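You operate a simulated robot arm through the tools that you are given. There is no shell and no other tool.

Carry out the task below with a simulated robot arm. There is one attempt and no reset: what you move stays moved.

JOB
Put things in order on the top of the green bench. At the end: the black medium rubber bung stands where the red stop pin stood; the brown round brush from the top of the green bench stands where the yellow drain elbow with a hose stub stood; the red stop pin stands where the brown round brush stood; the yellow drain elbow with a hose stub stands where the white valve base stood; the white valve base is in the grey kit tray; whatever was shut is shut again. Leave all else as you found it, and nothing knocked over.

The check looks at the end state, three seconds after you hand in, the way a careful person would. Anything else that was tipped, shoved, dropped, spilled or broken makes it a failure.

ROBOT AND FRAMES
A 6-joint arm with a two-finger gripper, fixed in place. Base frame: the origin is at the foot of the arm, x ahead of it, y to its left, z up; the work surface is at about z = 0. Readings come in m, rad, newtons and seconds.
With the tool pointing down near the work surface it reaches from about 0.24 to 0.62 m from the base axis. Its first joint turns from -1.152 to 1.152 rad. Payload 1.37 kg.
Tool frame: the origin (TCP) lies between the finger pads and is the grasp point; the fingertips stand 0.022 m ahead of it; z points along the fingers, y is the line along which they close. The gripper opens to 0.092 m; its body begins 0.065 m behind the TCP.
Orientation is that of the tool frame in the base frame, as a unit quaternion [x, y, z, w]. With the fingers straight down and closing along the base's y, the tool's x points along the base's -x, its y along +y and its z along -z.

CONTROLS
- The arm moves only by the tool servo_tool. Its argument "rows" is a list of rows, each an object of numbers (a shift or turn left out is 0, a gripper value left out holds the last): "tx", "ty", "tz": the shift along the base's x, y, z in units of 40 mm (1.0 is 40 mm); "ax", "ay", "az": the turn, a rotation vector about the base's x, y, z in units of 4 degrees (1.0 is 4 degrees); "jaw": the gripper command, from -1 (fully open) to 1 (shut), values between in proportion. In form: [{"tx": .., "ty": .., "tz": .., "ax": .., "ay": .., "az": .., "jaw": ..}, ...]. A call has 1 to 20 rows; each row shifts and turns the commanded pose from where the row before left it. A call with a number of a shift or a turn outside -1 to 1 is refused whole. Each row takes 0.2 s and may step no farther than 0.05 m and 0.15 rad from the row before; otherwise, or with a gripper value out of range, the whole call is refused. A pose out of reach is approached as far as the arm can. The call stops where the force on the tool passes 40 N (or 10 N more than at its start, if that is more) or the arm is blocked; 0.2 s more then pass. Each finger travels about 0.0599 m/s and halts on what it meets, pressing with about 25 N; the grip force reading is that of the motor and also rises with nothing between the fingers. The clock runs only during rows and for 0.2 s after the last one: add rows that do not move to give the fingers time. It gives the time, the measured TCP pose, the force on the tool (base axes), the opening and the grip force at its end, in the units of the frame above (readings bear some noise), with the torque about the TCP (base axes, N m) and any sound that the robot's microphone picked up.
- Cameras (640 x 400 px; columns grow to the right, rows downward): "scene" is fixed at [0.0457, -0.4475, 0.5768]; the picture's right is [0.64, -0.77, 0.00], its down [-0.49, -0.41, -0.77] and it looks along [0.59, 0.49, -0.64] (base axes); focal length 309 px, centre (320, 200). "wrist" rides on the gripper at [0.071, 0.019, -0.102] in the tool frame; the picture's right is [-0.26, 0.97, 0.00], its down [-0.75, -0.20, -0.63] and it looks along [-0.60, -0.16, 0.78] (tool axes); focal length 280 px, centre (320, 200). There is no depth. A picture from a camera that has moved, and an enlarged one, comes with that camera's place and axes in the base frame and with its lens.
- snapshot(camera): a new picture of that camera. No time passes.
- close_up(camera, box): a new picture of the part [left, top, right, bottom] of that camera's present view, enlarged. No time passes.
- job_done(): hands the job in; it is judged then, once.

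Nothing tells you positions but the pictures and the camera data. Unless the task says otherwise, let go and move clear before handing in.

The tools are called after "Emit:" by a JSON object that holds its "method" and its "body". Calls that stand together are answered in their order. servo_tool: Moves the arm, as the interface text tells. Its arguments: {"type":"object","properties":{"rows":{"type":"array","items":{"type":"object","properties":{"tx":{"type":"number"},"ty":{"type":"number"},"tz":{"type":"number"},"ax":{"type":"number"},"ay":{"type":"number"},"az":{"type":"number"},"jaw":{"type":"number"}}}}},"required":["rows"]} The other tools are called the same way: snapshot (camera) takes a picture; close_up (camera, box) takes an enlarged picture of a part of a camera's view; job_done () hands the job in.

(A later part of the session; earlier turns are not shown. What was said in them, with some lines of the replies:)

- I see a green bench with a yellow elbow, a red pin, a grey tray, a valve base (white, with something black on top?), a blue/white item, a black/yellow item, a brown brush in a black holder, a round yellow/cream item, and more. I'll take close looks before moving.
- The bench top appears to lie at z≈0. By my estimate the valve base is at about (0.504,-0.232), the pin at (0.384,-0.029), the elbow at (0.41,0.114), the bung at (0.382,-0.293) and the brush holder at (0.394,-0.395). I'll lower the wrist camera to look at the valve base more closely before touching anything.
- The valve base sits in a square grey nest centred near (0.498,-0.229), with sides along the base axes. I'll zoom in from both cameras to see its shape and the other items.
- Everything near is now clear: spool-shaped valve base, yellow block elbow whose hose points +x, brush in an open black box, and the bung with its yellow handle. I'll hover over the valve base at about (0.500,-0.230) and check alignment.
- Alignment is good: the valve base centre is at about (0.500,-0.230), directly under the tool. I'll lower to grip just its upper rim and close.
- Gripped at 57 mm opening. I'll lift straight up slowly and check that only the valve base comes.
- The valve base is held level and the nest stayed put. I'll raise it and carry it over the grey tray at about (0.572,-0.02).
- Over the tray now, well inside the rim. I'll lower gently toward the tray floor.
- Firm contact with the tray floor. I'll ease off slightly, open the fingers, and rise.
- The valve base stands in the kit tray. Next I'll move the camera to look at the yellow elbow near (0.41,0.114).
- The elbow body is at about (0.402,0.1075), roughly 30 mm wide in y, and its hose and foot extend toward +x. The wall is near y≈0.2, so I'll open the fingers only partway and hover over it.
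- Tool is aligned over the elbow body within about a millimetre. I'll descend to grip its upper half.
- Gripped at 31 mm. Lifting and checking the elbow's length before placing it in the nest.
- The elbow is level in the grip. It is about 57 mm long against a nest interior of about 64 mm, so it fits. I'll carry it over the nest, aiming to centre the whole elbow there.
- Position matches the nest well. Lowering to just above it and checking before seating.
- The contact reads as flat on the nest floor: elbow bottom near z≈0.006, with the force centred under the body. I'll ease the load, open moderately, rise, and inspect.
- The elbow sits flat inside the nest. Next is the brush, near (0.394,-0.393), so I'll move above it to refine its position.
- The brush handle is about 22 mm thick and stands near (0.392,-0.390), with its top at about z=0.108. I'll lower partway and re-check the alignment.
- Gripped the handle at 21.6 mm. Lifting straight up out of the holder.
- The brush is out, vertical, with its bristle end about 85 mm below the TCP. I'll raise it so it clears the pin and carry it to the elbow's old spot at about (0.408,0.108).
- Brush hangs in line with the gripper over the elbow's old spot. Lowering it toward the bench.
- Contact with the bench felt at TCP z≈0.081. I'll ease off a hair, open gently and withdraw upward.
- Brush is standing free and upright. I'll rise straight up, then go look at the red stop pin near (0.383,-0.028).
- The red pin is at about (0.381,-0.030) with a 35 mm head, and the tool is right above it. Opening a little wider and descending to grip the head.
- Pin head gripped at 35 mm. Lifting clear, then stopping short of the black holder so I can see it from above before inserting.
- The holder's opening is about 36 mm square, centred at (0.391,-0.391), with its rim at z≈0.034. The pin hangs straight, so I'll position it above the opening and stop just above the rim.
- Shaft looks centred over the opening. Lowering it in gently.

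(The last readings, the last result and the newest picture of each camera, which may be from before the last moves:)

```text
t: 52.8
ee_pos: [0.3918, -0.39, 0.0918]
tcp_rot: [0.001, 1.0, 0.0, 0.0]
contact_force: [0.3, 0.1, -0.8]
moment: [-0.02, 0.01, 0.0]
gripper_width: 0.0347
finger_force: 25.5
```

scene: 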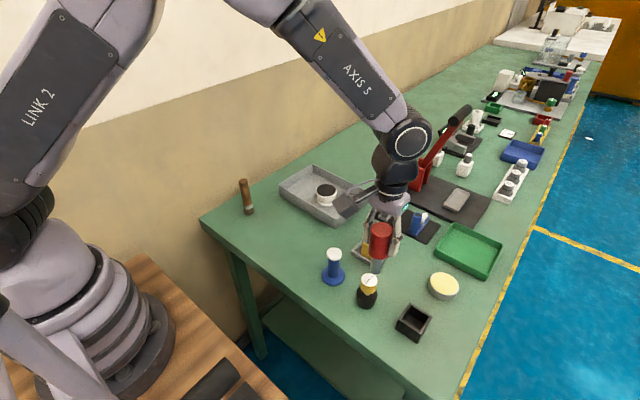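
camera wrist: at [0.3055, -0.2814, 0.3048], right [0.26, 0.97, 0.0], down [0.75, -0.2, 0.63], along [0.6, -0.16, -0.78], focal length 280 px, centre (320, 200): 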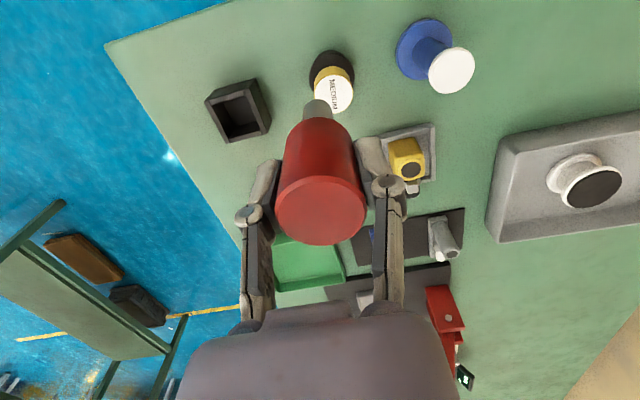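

Emit:
{"method": "servo_tool", "body": {"rows": [{"tz": -0.04}, {"tz": -0.04}, {}]}}

```text
t: 53.6
ee_pos: [0.3915, -0.3914, 0.0893]
tcp_rot: [0.0, 1.0, 0.0, 0.0]
contact_force: [-0.1, -0.3, -2.6]
moment: [0.03, 0.04, 0.01]
gripper_width: 0.0349
finger_force: 24.9
```

Emit:
{"method": "servo_tool", "body": {"rows": [{"tz": -0.03}, {"tz": -0.02}, {}]}}

```text
t: 54.4
ee_pos: [0.3909, -0.3897, 0.0889]
tcp_rot: [-0.001, 1.0, 0.0, 0.001]
contact_force: [-4.4, 0.5, 11.9]
moment: [0.11, 0.33, 0.05]
gripper_width: 0.0349
finger_force: 24.9
```

Shaft touched the holder floor. Easing off, opening and inspecting before withdrawing.

Emit:
{"method": "servo_tool", "body": {"rows": [{"tz": 0.02}, {"jaw": 0.15}, {"jaw": 0.0}, {"jaw": -0.2}, {"jaw": -0.4}, {}, {}]}}

Emit:
{"method": "close_up", "body": {"camera": "scene", "box": [370, 230, 470, 350]}}

Emit:
{"method": "snapshot", "body": {"camera": "wrist"}}

```text
t: 56.0
ee_pos: [0.3916, -0.39, 0.0885]
tcp_rot: [0.0, 1.0, 0.0, 0.0]
contact_force: [0.7, 0.2, 0.3]
moment: [-0.01, 0.01, 0.02]
gripper_width: 0.0642
finger_force: 0.0
```

```text
3.33 times, centred on (420, 290) of scene
camera zoom: at [0.0457, -0.4475, 0.5768], right [0.64, -0.77, 0.0], down [-0.49, -0.41, -0.77], along [0.59, 0.49, -0.64], focal length 1029 px, centre (-13, -100)
```

zoom: 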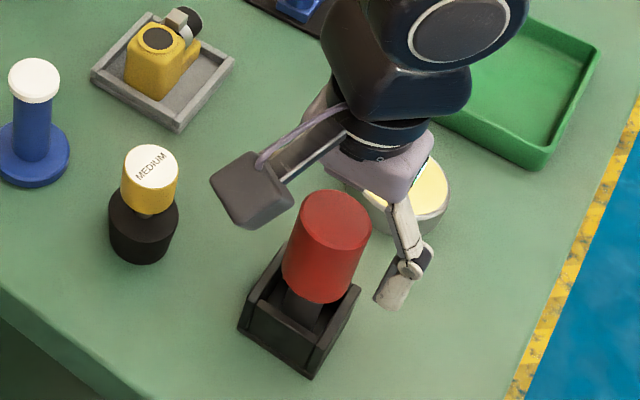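

```text
taken
camera wrist: at [0.3217, -0.3712, 0.191], right [0.26, 0.97, 0.0], down [0.75, -0.2, 0.63], along [0.6, -0.16, -0.78], focal length 280 px, centre (320, 200)
```

wrist: 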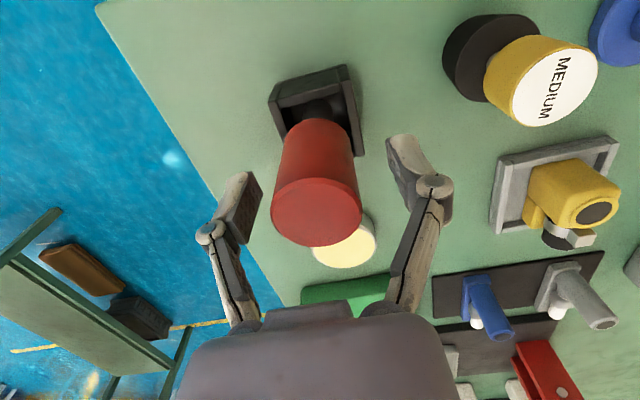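

The pin stands on its own in the holder. Rising and moving over the MEDIUM bung.

Emit:
{"method": "servo_tool", "body": {"rows": [{"tz": 0.6}, {"tz": 0.9}, {"tz": 0.9}, {"tx": -0.1, "ty": 0.8}, {"tx": -0.1, "ty": 0.8}, {"tx": -0.1, "ty": 0.8}, {}]}}

Emit:
{"method": "snapshot", "body": {"camera": "wrist"}}

Emit:
{"method": "close_up", "body": {"camera": "wrist", "box": [250, 10, 390, 150]}}

Emit:
{"method": "close_up", "body": {"camera": "scene", "box": [340, 230, 460, 350]}}

```text
t: 57.6
ee_pos: [0.38, -0.2948, 0.1839]
tcp_rot: [0.001, 1.0, 0.0, 0.0]
contact_force: [-0.3, -0.3, 0.2]
moment: [0.04, 0.0, -0.03]
gripper_width: 0.0644
finger_force: 0.1
```

```text
taken
camera wrist: at [0.3097, -0.2753, 0.2869], right [0.26, 0.96, 0.0], down [0.75, -0.2, 0.63], along [0.6, -0.16, -0.78], focal length 280 px, centre (320, 200)
```

wrist: 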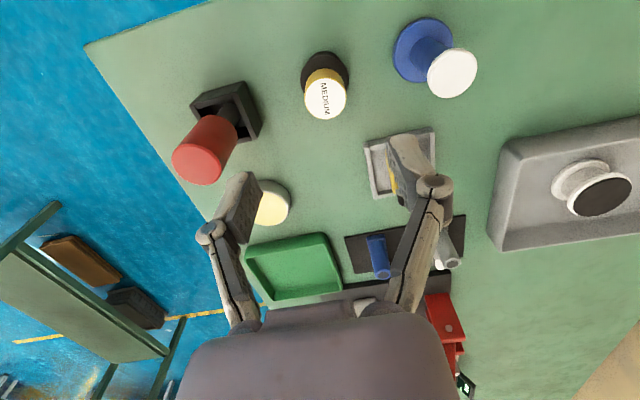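

```text
2.86 times, centred on (320, 80) of wrist
camera zoom: at [0.3097, -0.2753, 0.2869], right [0.26, 0.96, 0.0], down [0.75, -0.2, 0.63], along [0.6, -0.16, -0.78], focal length 801 px, centre (320, 543)
```

zoom: 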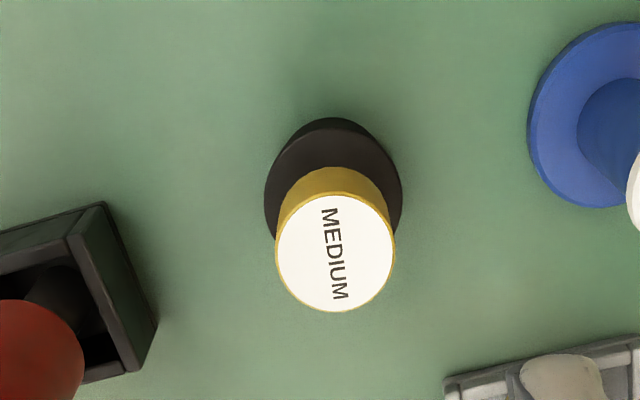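

```text
3.33 times, centred on (400, 290) of scene
camera zoom: at [0.0457, -0.4475, 0.5768], right [0.64, -0.77, 0.0], down [-0.49, -0.41, -0.77], along [0.59, 0.49, -0.64], focal length 1029 px, centre (53, -100)
```

zoom: 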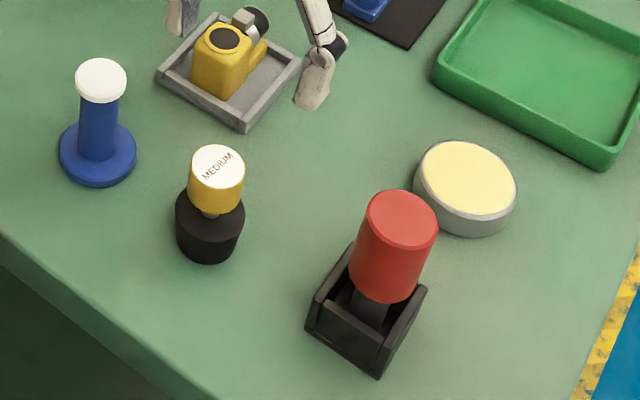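

The bung is at about (0.3795,-0.290). Its 31 mm yellow handle spans roughly z=0.05–0.075. Lowering partway, then checking again.

Emit:
{"method": "servo_tool", "body": {"rows": [{"ty": 0.12, "tz": -0.6}, {"tz": -0.6}, {"tz": -0.4}, {}]}}

Emit:
{"method": "snapshot", "body": {"camera": "wrist"}}

Emit:
{"method": "close_up", "body": {"camera": "scene", "box": [320, 210, 440, 320]}}

```text
t: 58.6
ee_pos: [0.3801, -0.289, 0.1202]
tcp_rot: [0.0, 1.0, 0.0, 0.001]
contact_force: [-0.5, 0.0, 0.2]
moment: [0.01, -0.02, -0.03]
gripper_width: 0.0643
finger_force: 0.0
```

```text
taken
camera wrist: at [0.3102, -0.2708, 0.2227], right [0.26, 0.97, 0.0], down [0.75, -0.2, 0.63], along [0.6, -0.16, -0.78], focal length 280 px, centre (320, 200)
```

wrist: 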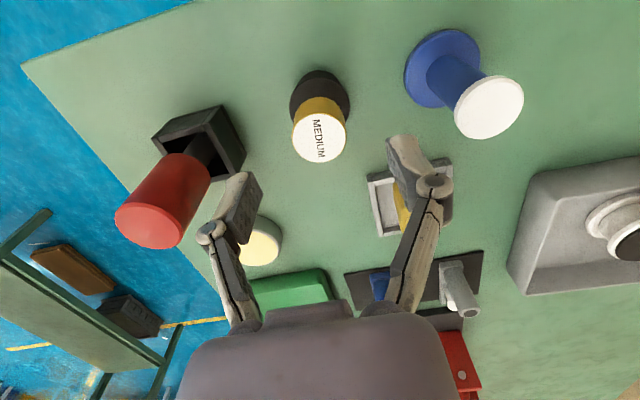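

```text
3.64 times, centred on (380, 265) of scene
camera zoom: at [0.0457, -0.4475, 0.5768], right [0.64, -0.77, 0.0], down [-0.49, -0.41, -0.77], along [0.59, 0.49, -0.64], focal length 1123 px, centre (102, -36)
```

zoom: 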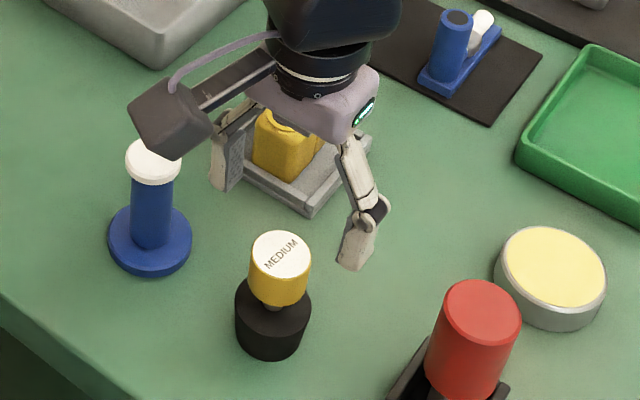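

Emit:
{"method": "servo_tool", "body": {"rows": [{"tx": 0.02, "tz": -0.4}, {"tz": -0.4}, {"tz": -0.38}, {}]}}

Emit:
{"method": "snapshot", "body": {"camera": "wrist"}}

Emit:
{"method": "close_up", "body": {"camera": "scene", "box": [320, 220, 430, 320]}}

```text
t: 59.6
ee_pos: [0.3809, -0.2893, 0.0718]
tcp_rot: [0.0, 1.0, 0.0, 0.0]
contact_force: [-0.6, 0.0, -0.8]
moment: [0.01, -0.03, 0.0]
gripper_width: 0.0646
finger_force: 0.1
```

```text
taken
camera wrist: at [0.3111, -0.2709, 0.1756], right [0.26, 0.97, 0.0], down [0.75, -0.2, 0.63], along [0.6, -0.16, -0.78], focal length 280 px, centre (320, 200)
```

wrist: 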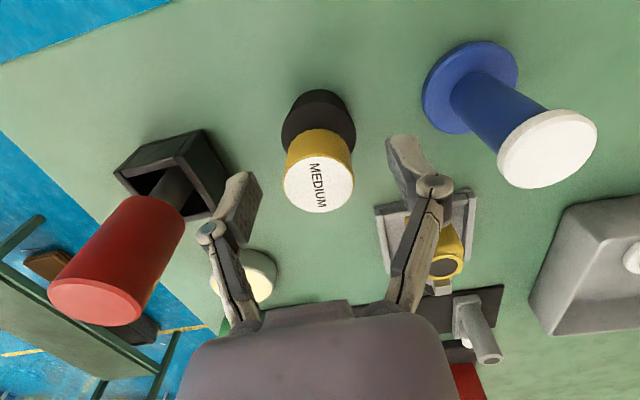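

```text
4.00 times, centred on (375, 270) of scene
camera zoom: at [0.0457, -0.4475, 0.5768], right [0.64, -0.77, 0.0], down [-0.49, -0.41, -0.77], along [0.59, 0.49, -0.64], focal length 1235 px, centre (100, -80)
```

zoom: 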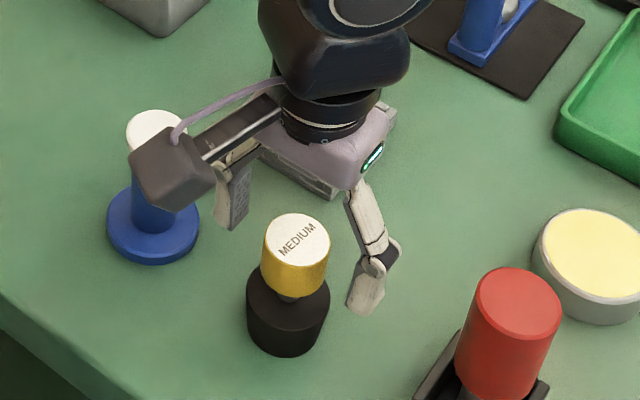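

Emit:
{"method": "servo_tool", "body": {"rows": [{"jaw": 0.1}, {"jaw": 0.5}, {"jaw": 1}, {"jaw": 1}, {"jaw": 1}]}}

Emit:
{"method": "close_up", "body": {"camera": "scene", "box": [320, 220, 430, 320]}}

Emit:
{"method": "snapshot", "body": {"camera": "wrist"}}

```text
t: 60.8
ee_pos: [0.3809, -0.289, 0.0732]
tcp_rot: [0.001, 1.0, -0.001, 0.0]
contact_force: [-1.3, 0.1, 0.4]
moment: [-0.01, 0.01, -0.04]
gripper_width: 0.031
finger_force: 24.8
```

```text
4.00 times, centred on (375, 270) of scene
camera zoom: at [0.0457, -0.4475, 0.5768], right [0.64, -0.77, 0.0], down [-0.49, -0.41, -0.77], along [0.59, 0.49, -0.64], focal length 1235 px, centre (100, -80)
```

zoom: 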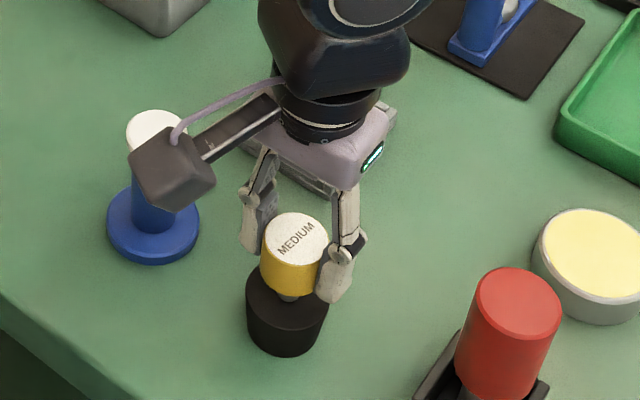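

```text
taken
camera wrist: at [0.311, -0.2708, 0.1757], right [0.26, 0.97, 0.0], down [0.75, -0.2, 0.63], along [0.6, -0.16, -0.78], focal length 280 px, centre (320, 200)
```

wrist: 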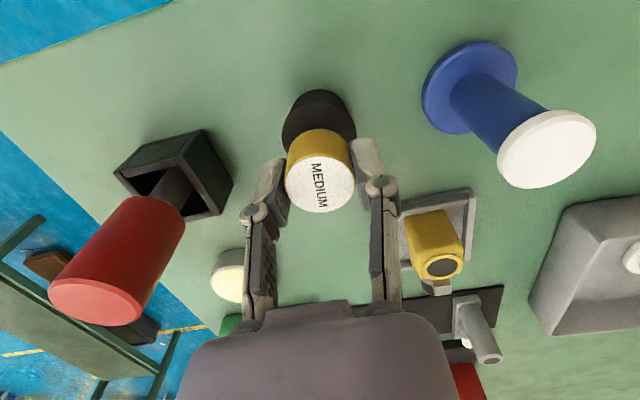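

Bung gripped by its handle. Lifting clear of the blue item and carrying it to the pin's old spot at (0.381,-0.030).

Emit:
{"method": "servo_tool", "body": {"rows": [{"tz": 0.3}, {"tz": 0.8}, {"tz": 0.9}, {"tz": 0.9}, {"ty": 0.925}, {"ty": 0.925}, {"ty": 0.925}, {"ty": 0.925}, {"ty": 0.925}, {"ty": 0.925}, {"ty": 0.925}, {}]}}

Emit:
{"method": "snapshot", "body": {"camera": "wrist"}}

Emit:
{"method": "close_up", "body": {"camera": "scene", "box": [220, 120, 360, 260]}}

```text
t: 63.4
ee_pos: [0.3796, -0.0313, 0.1897]
tcp_rot: [0.0, 1.0, 0.001, 0.0]
contact_force: [0.3, -0.4, -1.2]
moment: [0.01, 0.03, 0.02]
gripper_width: 0.0309
finger_force: 25.1
```

```text
taken
camera wrist: at [0.3099, -0.0115, 0.2911], right [0.26, 0.97, 0.0], down [0.75, -0.2, 0.63], along [0.6, -0.16, -0.78], focal length 280 px, centre (320, 200)
```

wrist: 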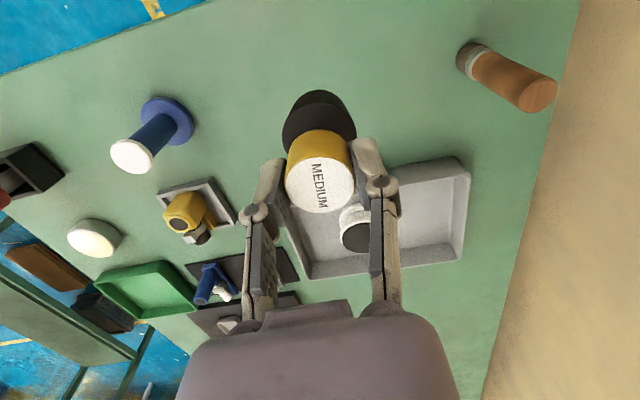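

```text
2.86 times, centred on (290, 190) of scene
camera zoom: at [0.0457, -0.4475, 0.5768], right [0.64, -0.77, 0.0], down [-0.49, -0.41, -0.77], along [0.59, 0.49, -0.64], focal length 882 px, centre (406, 229)
```

zoom: 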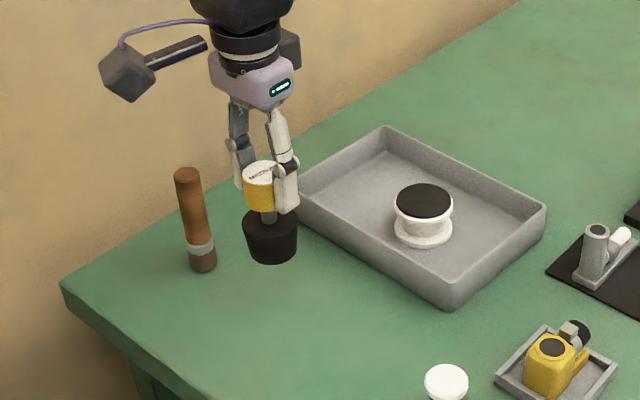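

Over the target spot with clear surroundings. Lowering toward the bench and feeling for contact.

Emit:
{"method": "servo_tool", "body": {"rows": [{"tx": 0.03, "ty": 0.02, "tz": -0.8}, {"tz": -0.8}, {"tz": -0.7}, {"tz": -0.4}, {}]}}

Emit:
{"method": "close_up", "body": {"camera": "scene", "box": [220, 150, 330, 260]}}

```text
t: 64.6
ee_pos: [0.3825, -0.0287, 0.0814]
tcp_rot: [0.0, 1.0, 0.0, 0.0]
contact_force: [0.0, 0.2, -1.4]
moment: [0.0, 0.01, 0.03]
gripper_width: 0.0307
finger_force: 24.6
```

```text
3.64 times, centred on (275, 205) of scene
camera zoom: at [0.0457, -0.4475, 0.5768], right [0.64, -0.77, 0.0], down [-0.49, -0.41, -0.77], along [0.59, 0.49, -0.64], focal length 1123 px, centre (484, 182)
```

zoom: 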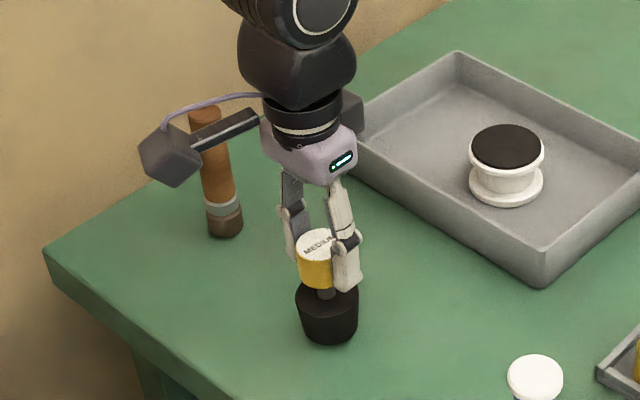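

Emit:
{"method": "servo_tool", "body": {"rows": [{"tx": 0.04, "ty": 0.02, "tz": -0.1}, {"tz": -0.05}, {}]}}

```text
t: 65.4
ee_pos: [0.3848, -0.0273, 0.0759]
tcp_rot: [0.001, 1.0, -0.001, 0.0]
contact_force: [-0.9, 0.4, -1.5]
moment: [-0.01, 0.02, 0.0]
gripper_width: 0.0309
finger_force: 25.2
```

Emit:
{"method": "servo_tool", "body": {"rows": [{"tz": -0.04}, {"tz": -0.03}, {}]}}

```text
t: 66.2
ee_pos: [0.383, -0.0288, 0.0731]
tcp_rot: [0.0, 1.0, 0.0, 0.0]
contact_force: [-6.2, -3.1, 19.0]
moment: [-0.07, 0.35, 0.03]
gripper_width: 0.031
finger_force: 25.5
```

Bung is on the bench. Easing off, releasing, and checking.

Emit:
{"method": "servo_tool", "body": {"rows": [{"tz": 0.03}, {"jaw": 0.2}, {"jaw": 0.0}, {"jaw": -0.2}, {"jaw": -0.3}, {}, {}]}}

Emit:
{"method": "close_up", "body": {"camera": "scene", "box": [220, 150, 330, 260]}}

Emit:
{"method": "snapshot", "body": {"camera": "wrist"}}

```text
t: 67.8
ee_pos: [0.3836, -0.0282, 0.0731]
tcp_rot: [0.0, 1.0, 0.0, 0.0]
contact_force: [0.2, 1.0, -0.2]
moment: [0.03, -0.02, 0.01]
gripper_width: 0.0601
finger_force: 0.1
```

```text
3.64 times, centred on (275, 205) of scene
camera zoom: at [0.0457, -0.4475, 0.5768], right [0.64, -0.77, 0.0], down [-0.49, -0.41, -0.77], along [0.59, 0.49, -0.64], focal length 1123 px, centre (484, 182)
```

zoom: 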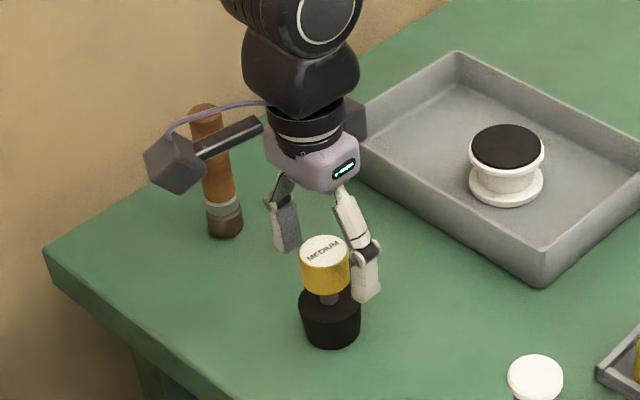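

```text
taken
camera wrist: at [0.3137, -0.0095, 0.176], right [0.26, 0.97, 0.0], down [0.75, -0.2, 0.63], along [0.6, -0.16, -0.78], focal length 280 px, centre (320, 200)
```

wrist: 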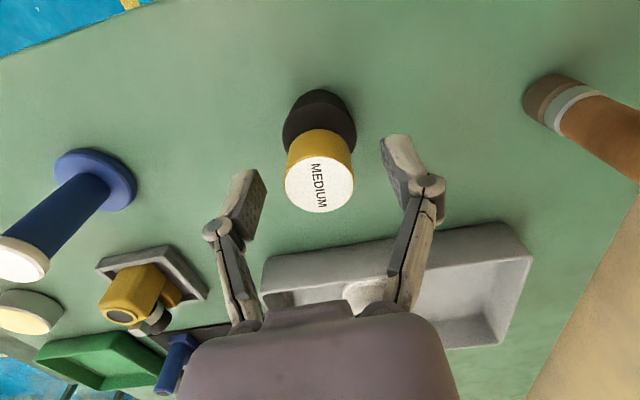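

All five items are placed. I'll rise clear and check the whole bench against the start picture.

Emit:
{"method": "servo_tool", "body": {"rows": [{"tz": 0.6}, {"tz": 0.9}, {"tz": 0.9}, {"tz": 0.9}, {"tz": 0.9}, {"tz": 0.9}, {"tx": -0.3, "ty": -0.8, "tz": 0.3}, {"tx": -0.3, "ty": -0.8, "tz": 0.3}, {"tx": -0.3, "ty": -0.8, "tz": 0.3}, {"tx": 0, "ty": -0.8}, {}]}}

Emit:
{"method": "snapshot", "body": {"camera": "scene"}}

Emit:
{"method": "snapshot", "body": {"camera": "wrist"}}

Emit:
{"method": "close_up", "body": {"camera": "scene", "box": [220, 160, 380, 260]}}

Emit:
{"method": "close_up", "body": {"camera": "scene", "box": [310, 220, 470, 350]}}

Emit:
{"method": "close_up", "body": {"camera": "scene", "box": [360, 90, 560, 280]}}

```text
t: 70.2
ee_pos: [0.3486, -0.1566, 0.3136]
tcp_rot: [0.0, 1.0, 0.0, 0.0]
contact_force: [-0.8, 0.3, 0.3]
moment: [0.02, 0.01, 0.01]
gripper_width: 0.0598
finger_force: 0.1
```

```text
taken
```

scene: 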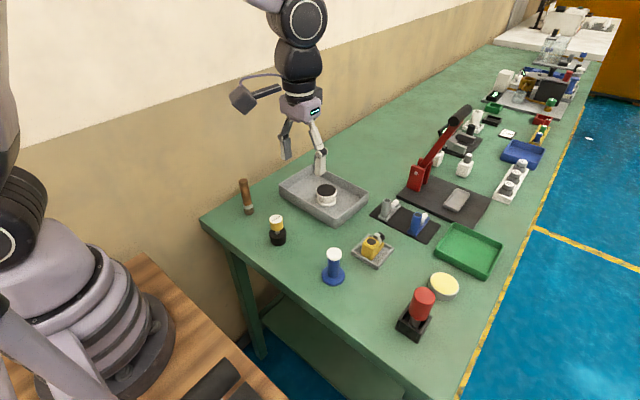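

```text
taken
camera wrist: at [0.2779, -0.1376, 0.4161], right [0.26, 0.97, 0.0], down [0.75, -0.2, 0.63], along [0.6, -0.16, -0.78], focal length 280 px, centre (320, 200)
```

wrist: 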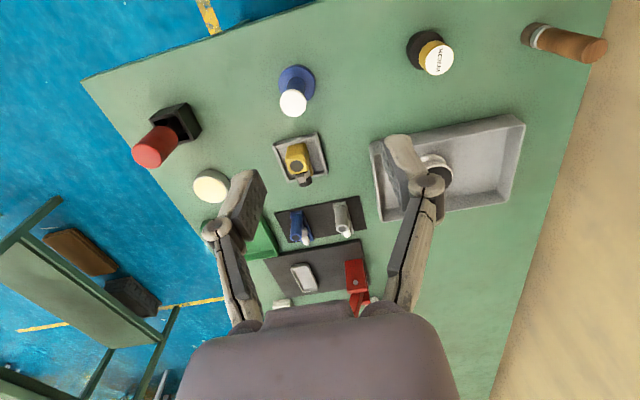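

```text
4.00 times, centred on (300, 210) of scene
camera zoom: at [0.0457, -0.4475, 0.5768], right [0.64, -0.77, 0.0], down [-0.49, -0.41, -0.77], along [0.59, 0.49, -0.64], focal length 1235 px, centre (400, 160)
```

zoom: 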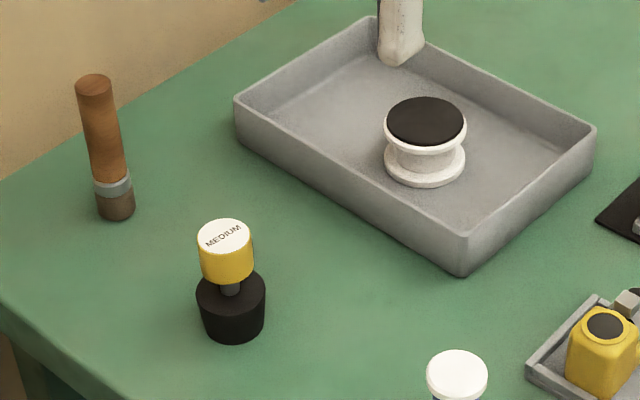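

```text
3.08 times, centred on (390, 285) of scene
camera zoom: at [0.0457, -0.4475, 0.5768], right [0.64, -0.77, 0.0], down [-0.49, -0.41, -0.77], along [0.59, 0.49, -0.64], focal length 950 px, centre (105, -62)
```

zoom: 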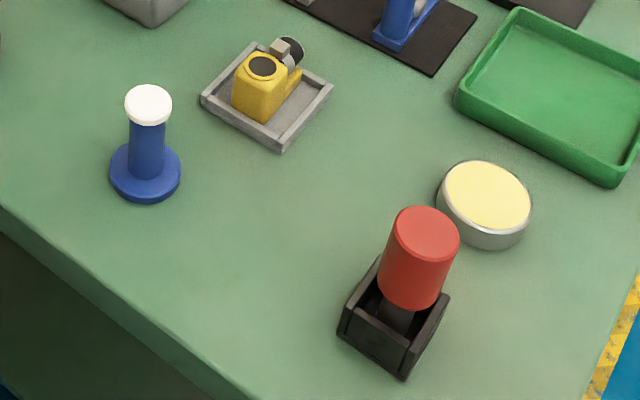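

```text
2.11 times, centred on (460, 185) of scene
camera zoom: at [0.0457, -0.4475, 0.5768], right [0.64, -0.77, 0.0], down [-0.49, -0.41, -0.77], along [0.59, 0.49, -0.64], focal length 650 px, centre (25, 232)
```

zoom: 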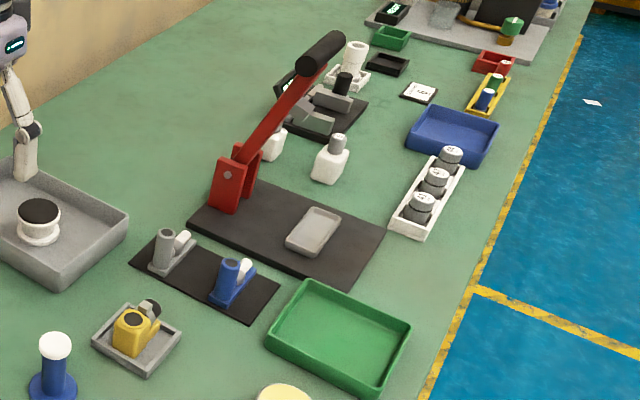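

Every item is upright in its new place:
- **Bung:** at the pin's old spot.
- **Brush:** at the elbow's old spot.
- **Pin:** in the black holder.
- **Elbow:** in the grey nest.
- **Valve base:** in the kit tray.

The nest, holder, tray and neighbouring items match the start pictures. I opened nothing, and the gripper is clear, so I'm handing in.

Emit:
{"method": "job_done", "body": {}}

```text
The job is handed in.
```

The bench is set out as you asked and the job is handed in; I haven't seen the result of the check. In the last pictures everything was upright, and the trays, holder and neighbouring items looked unmoved.

- **Black medium rubber bung:** stands where the red stop pin stood, within about 5 mm.
- **Brown round brush:** stands on its bristles where the yellow drain elbow stood.
- **Red stop pin:** stands in the black holder where the brush stood.
- **Yellow drain elbow:** sits flat in the grey square nest where the white valve base stood. I centred its full length, so the yellow body is about 13 mm nearer the arm than the nest's centre.
- **White valve base:** stands in the grey kit tray.

I opened nothing, so there was nothing to shut again. The gripper is open and clear of the bench.
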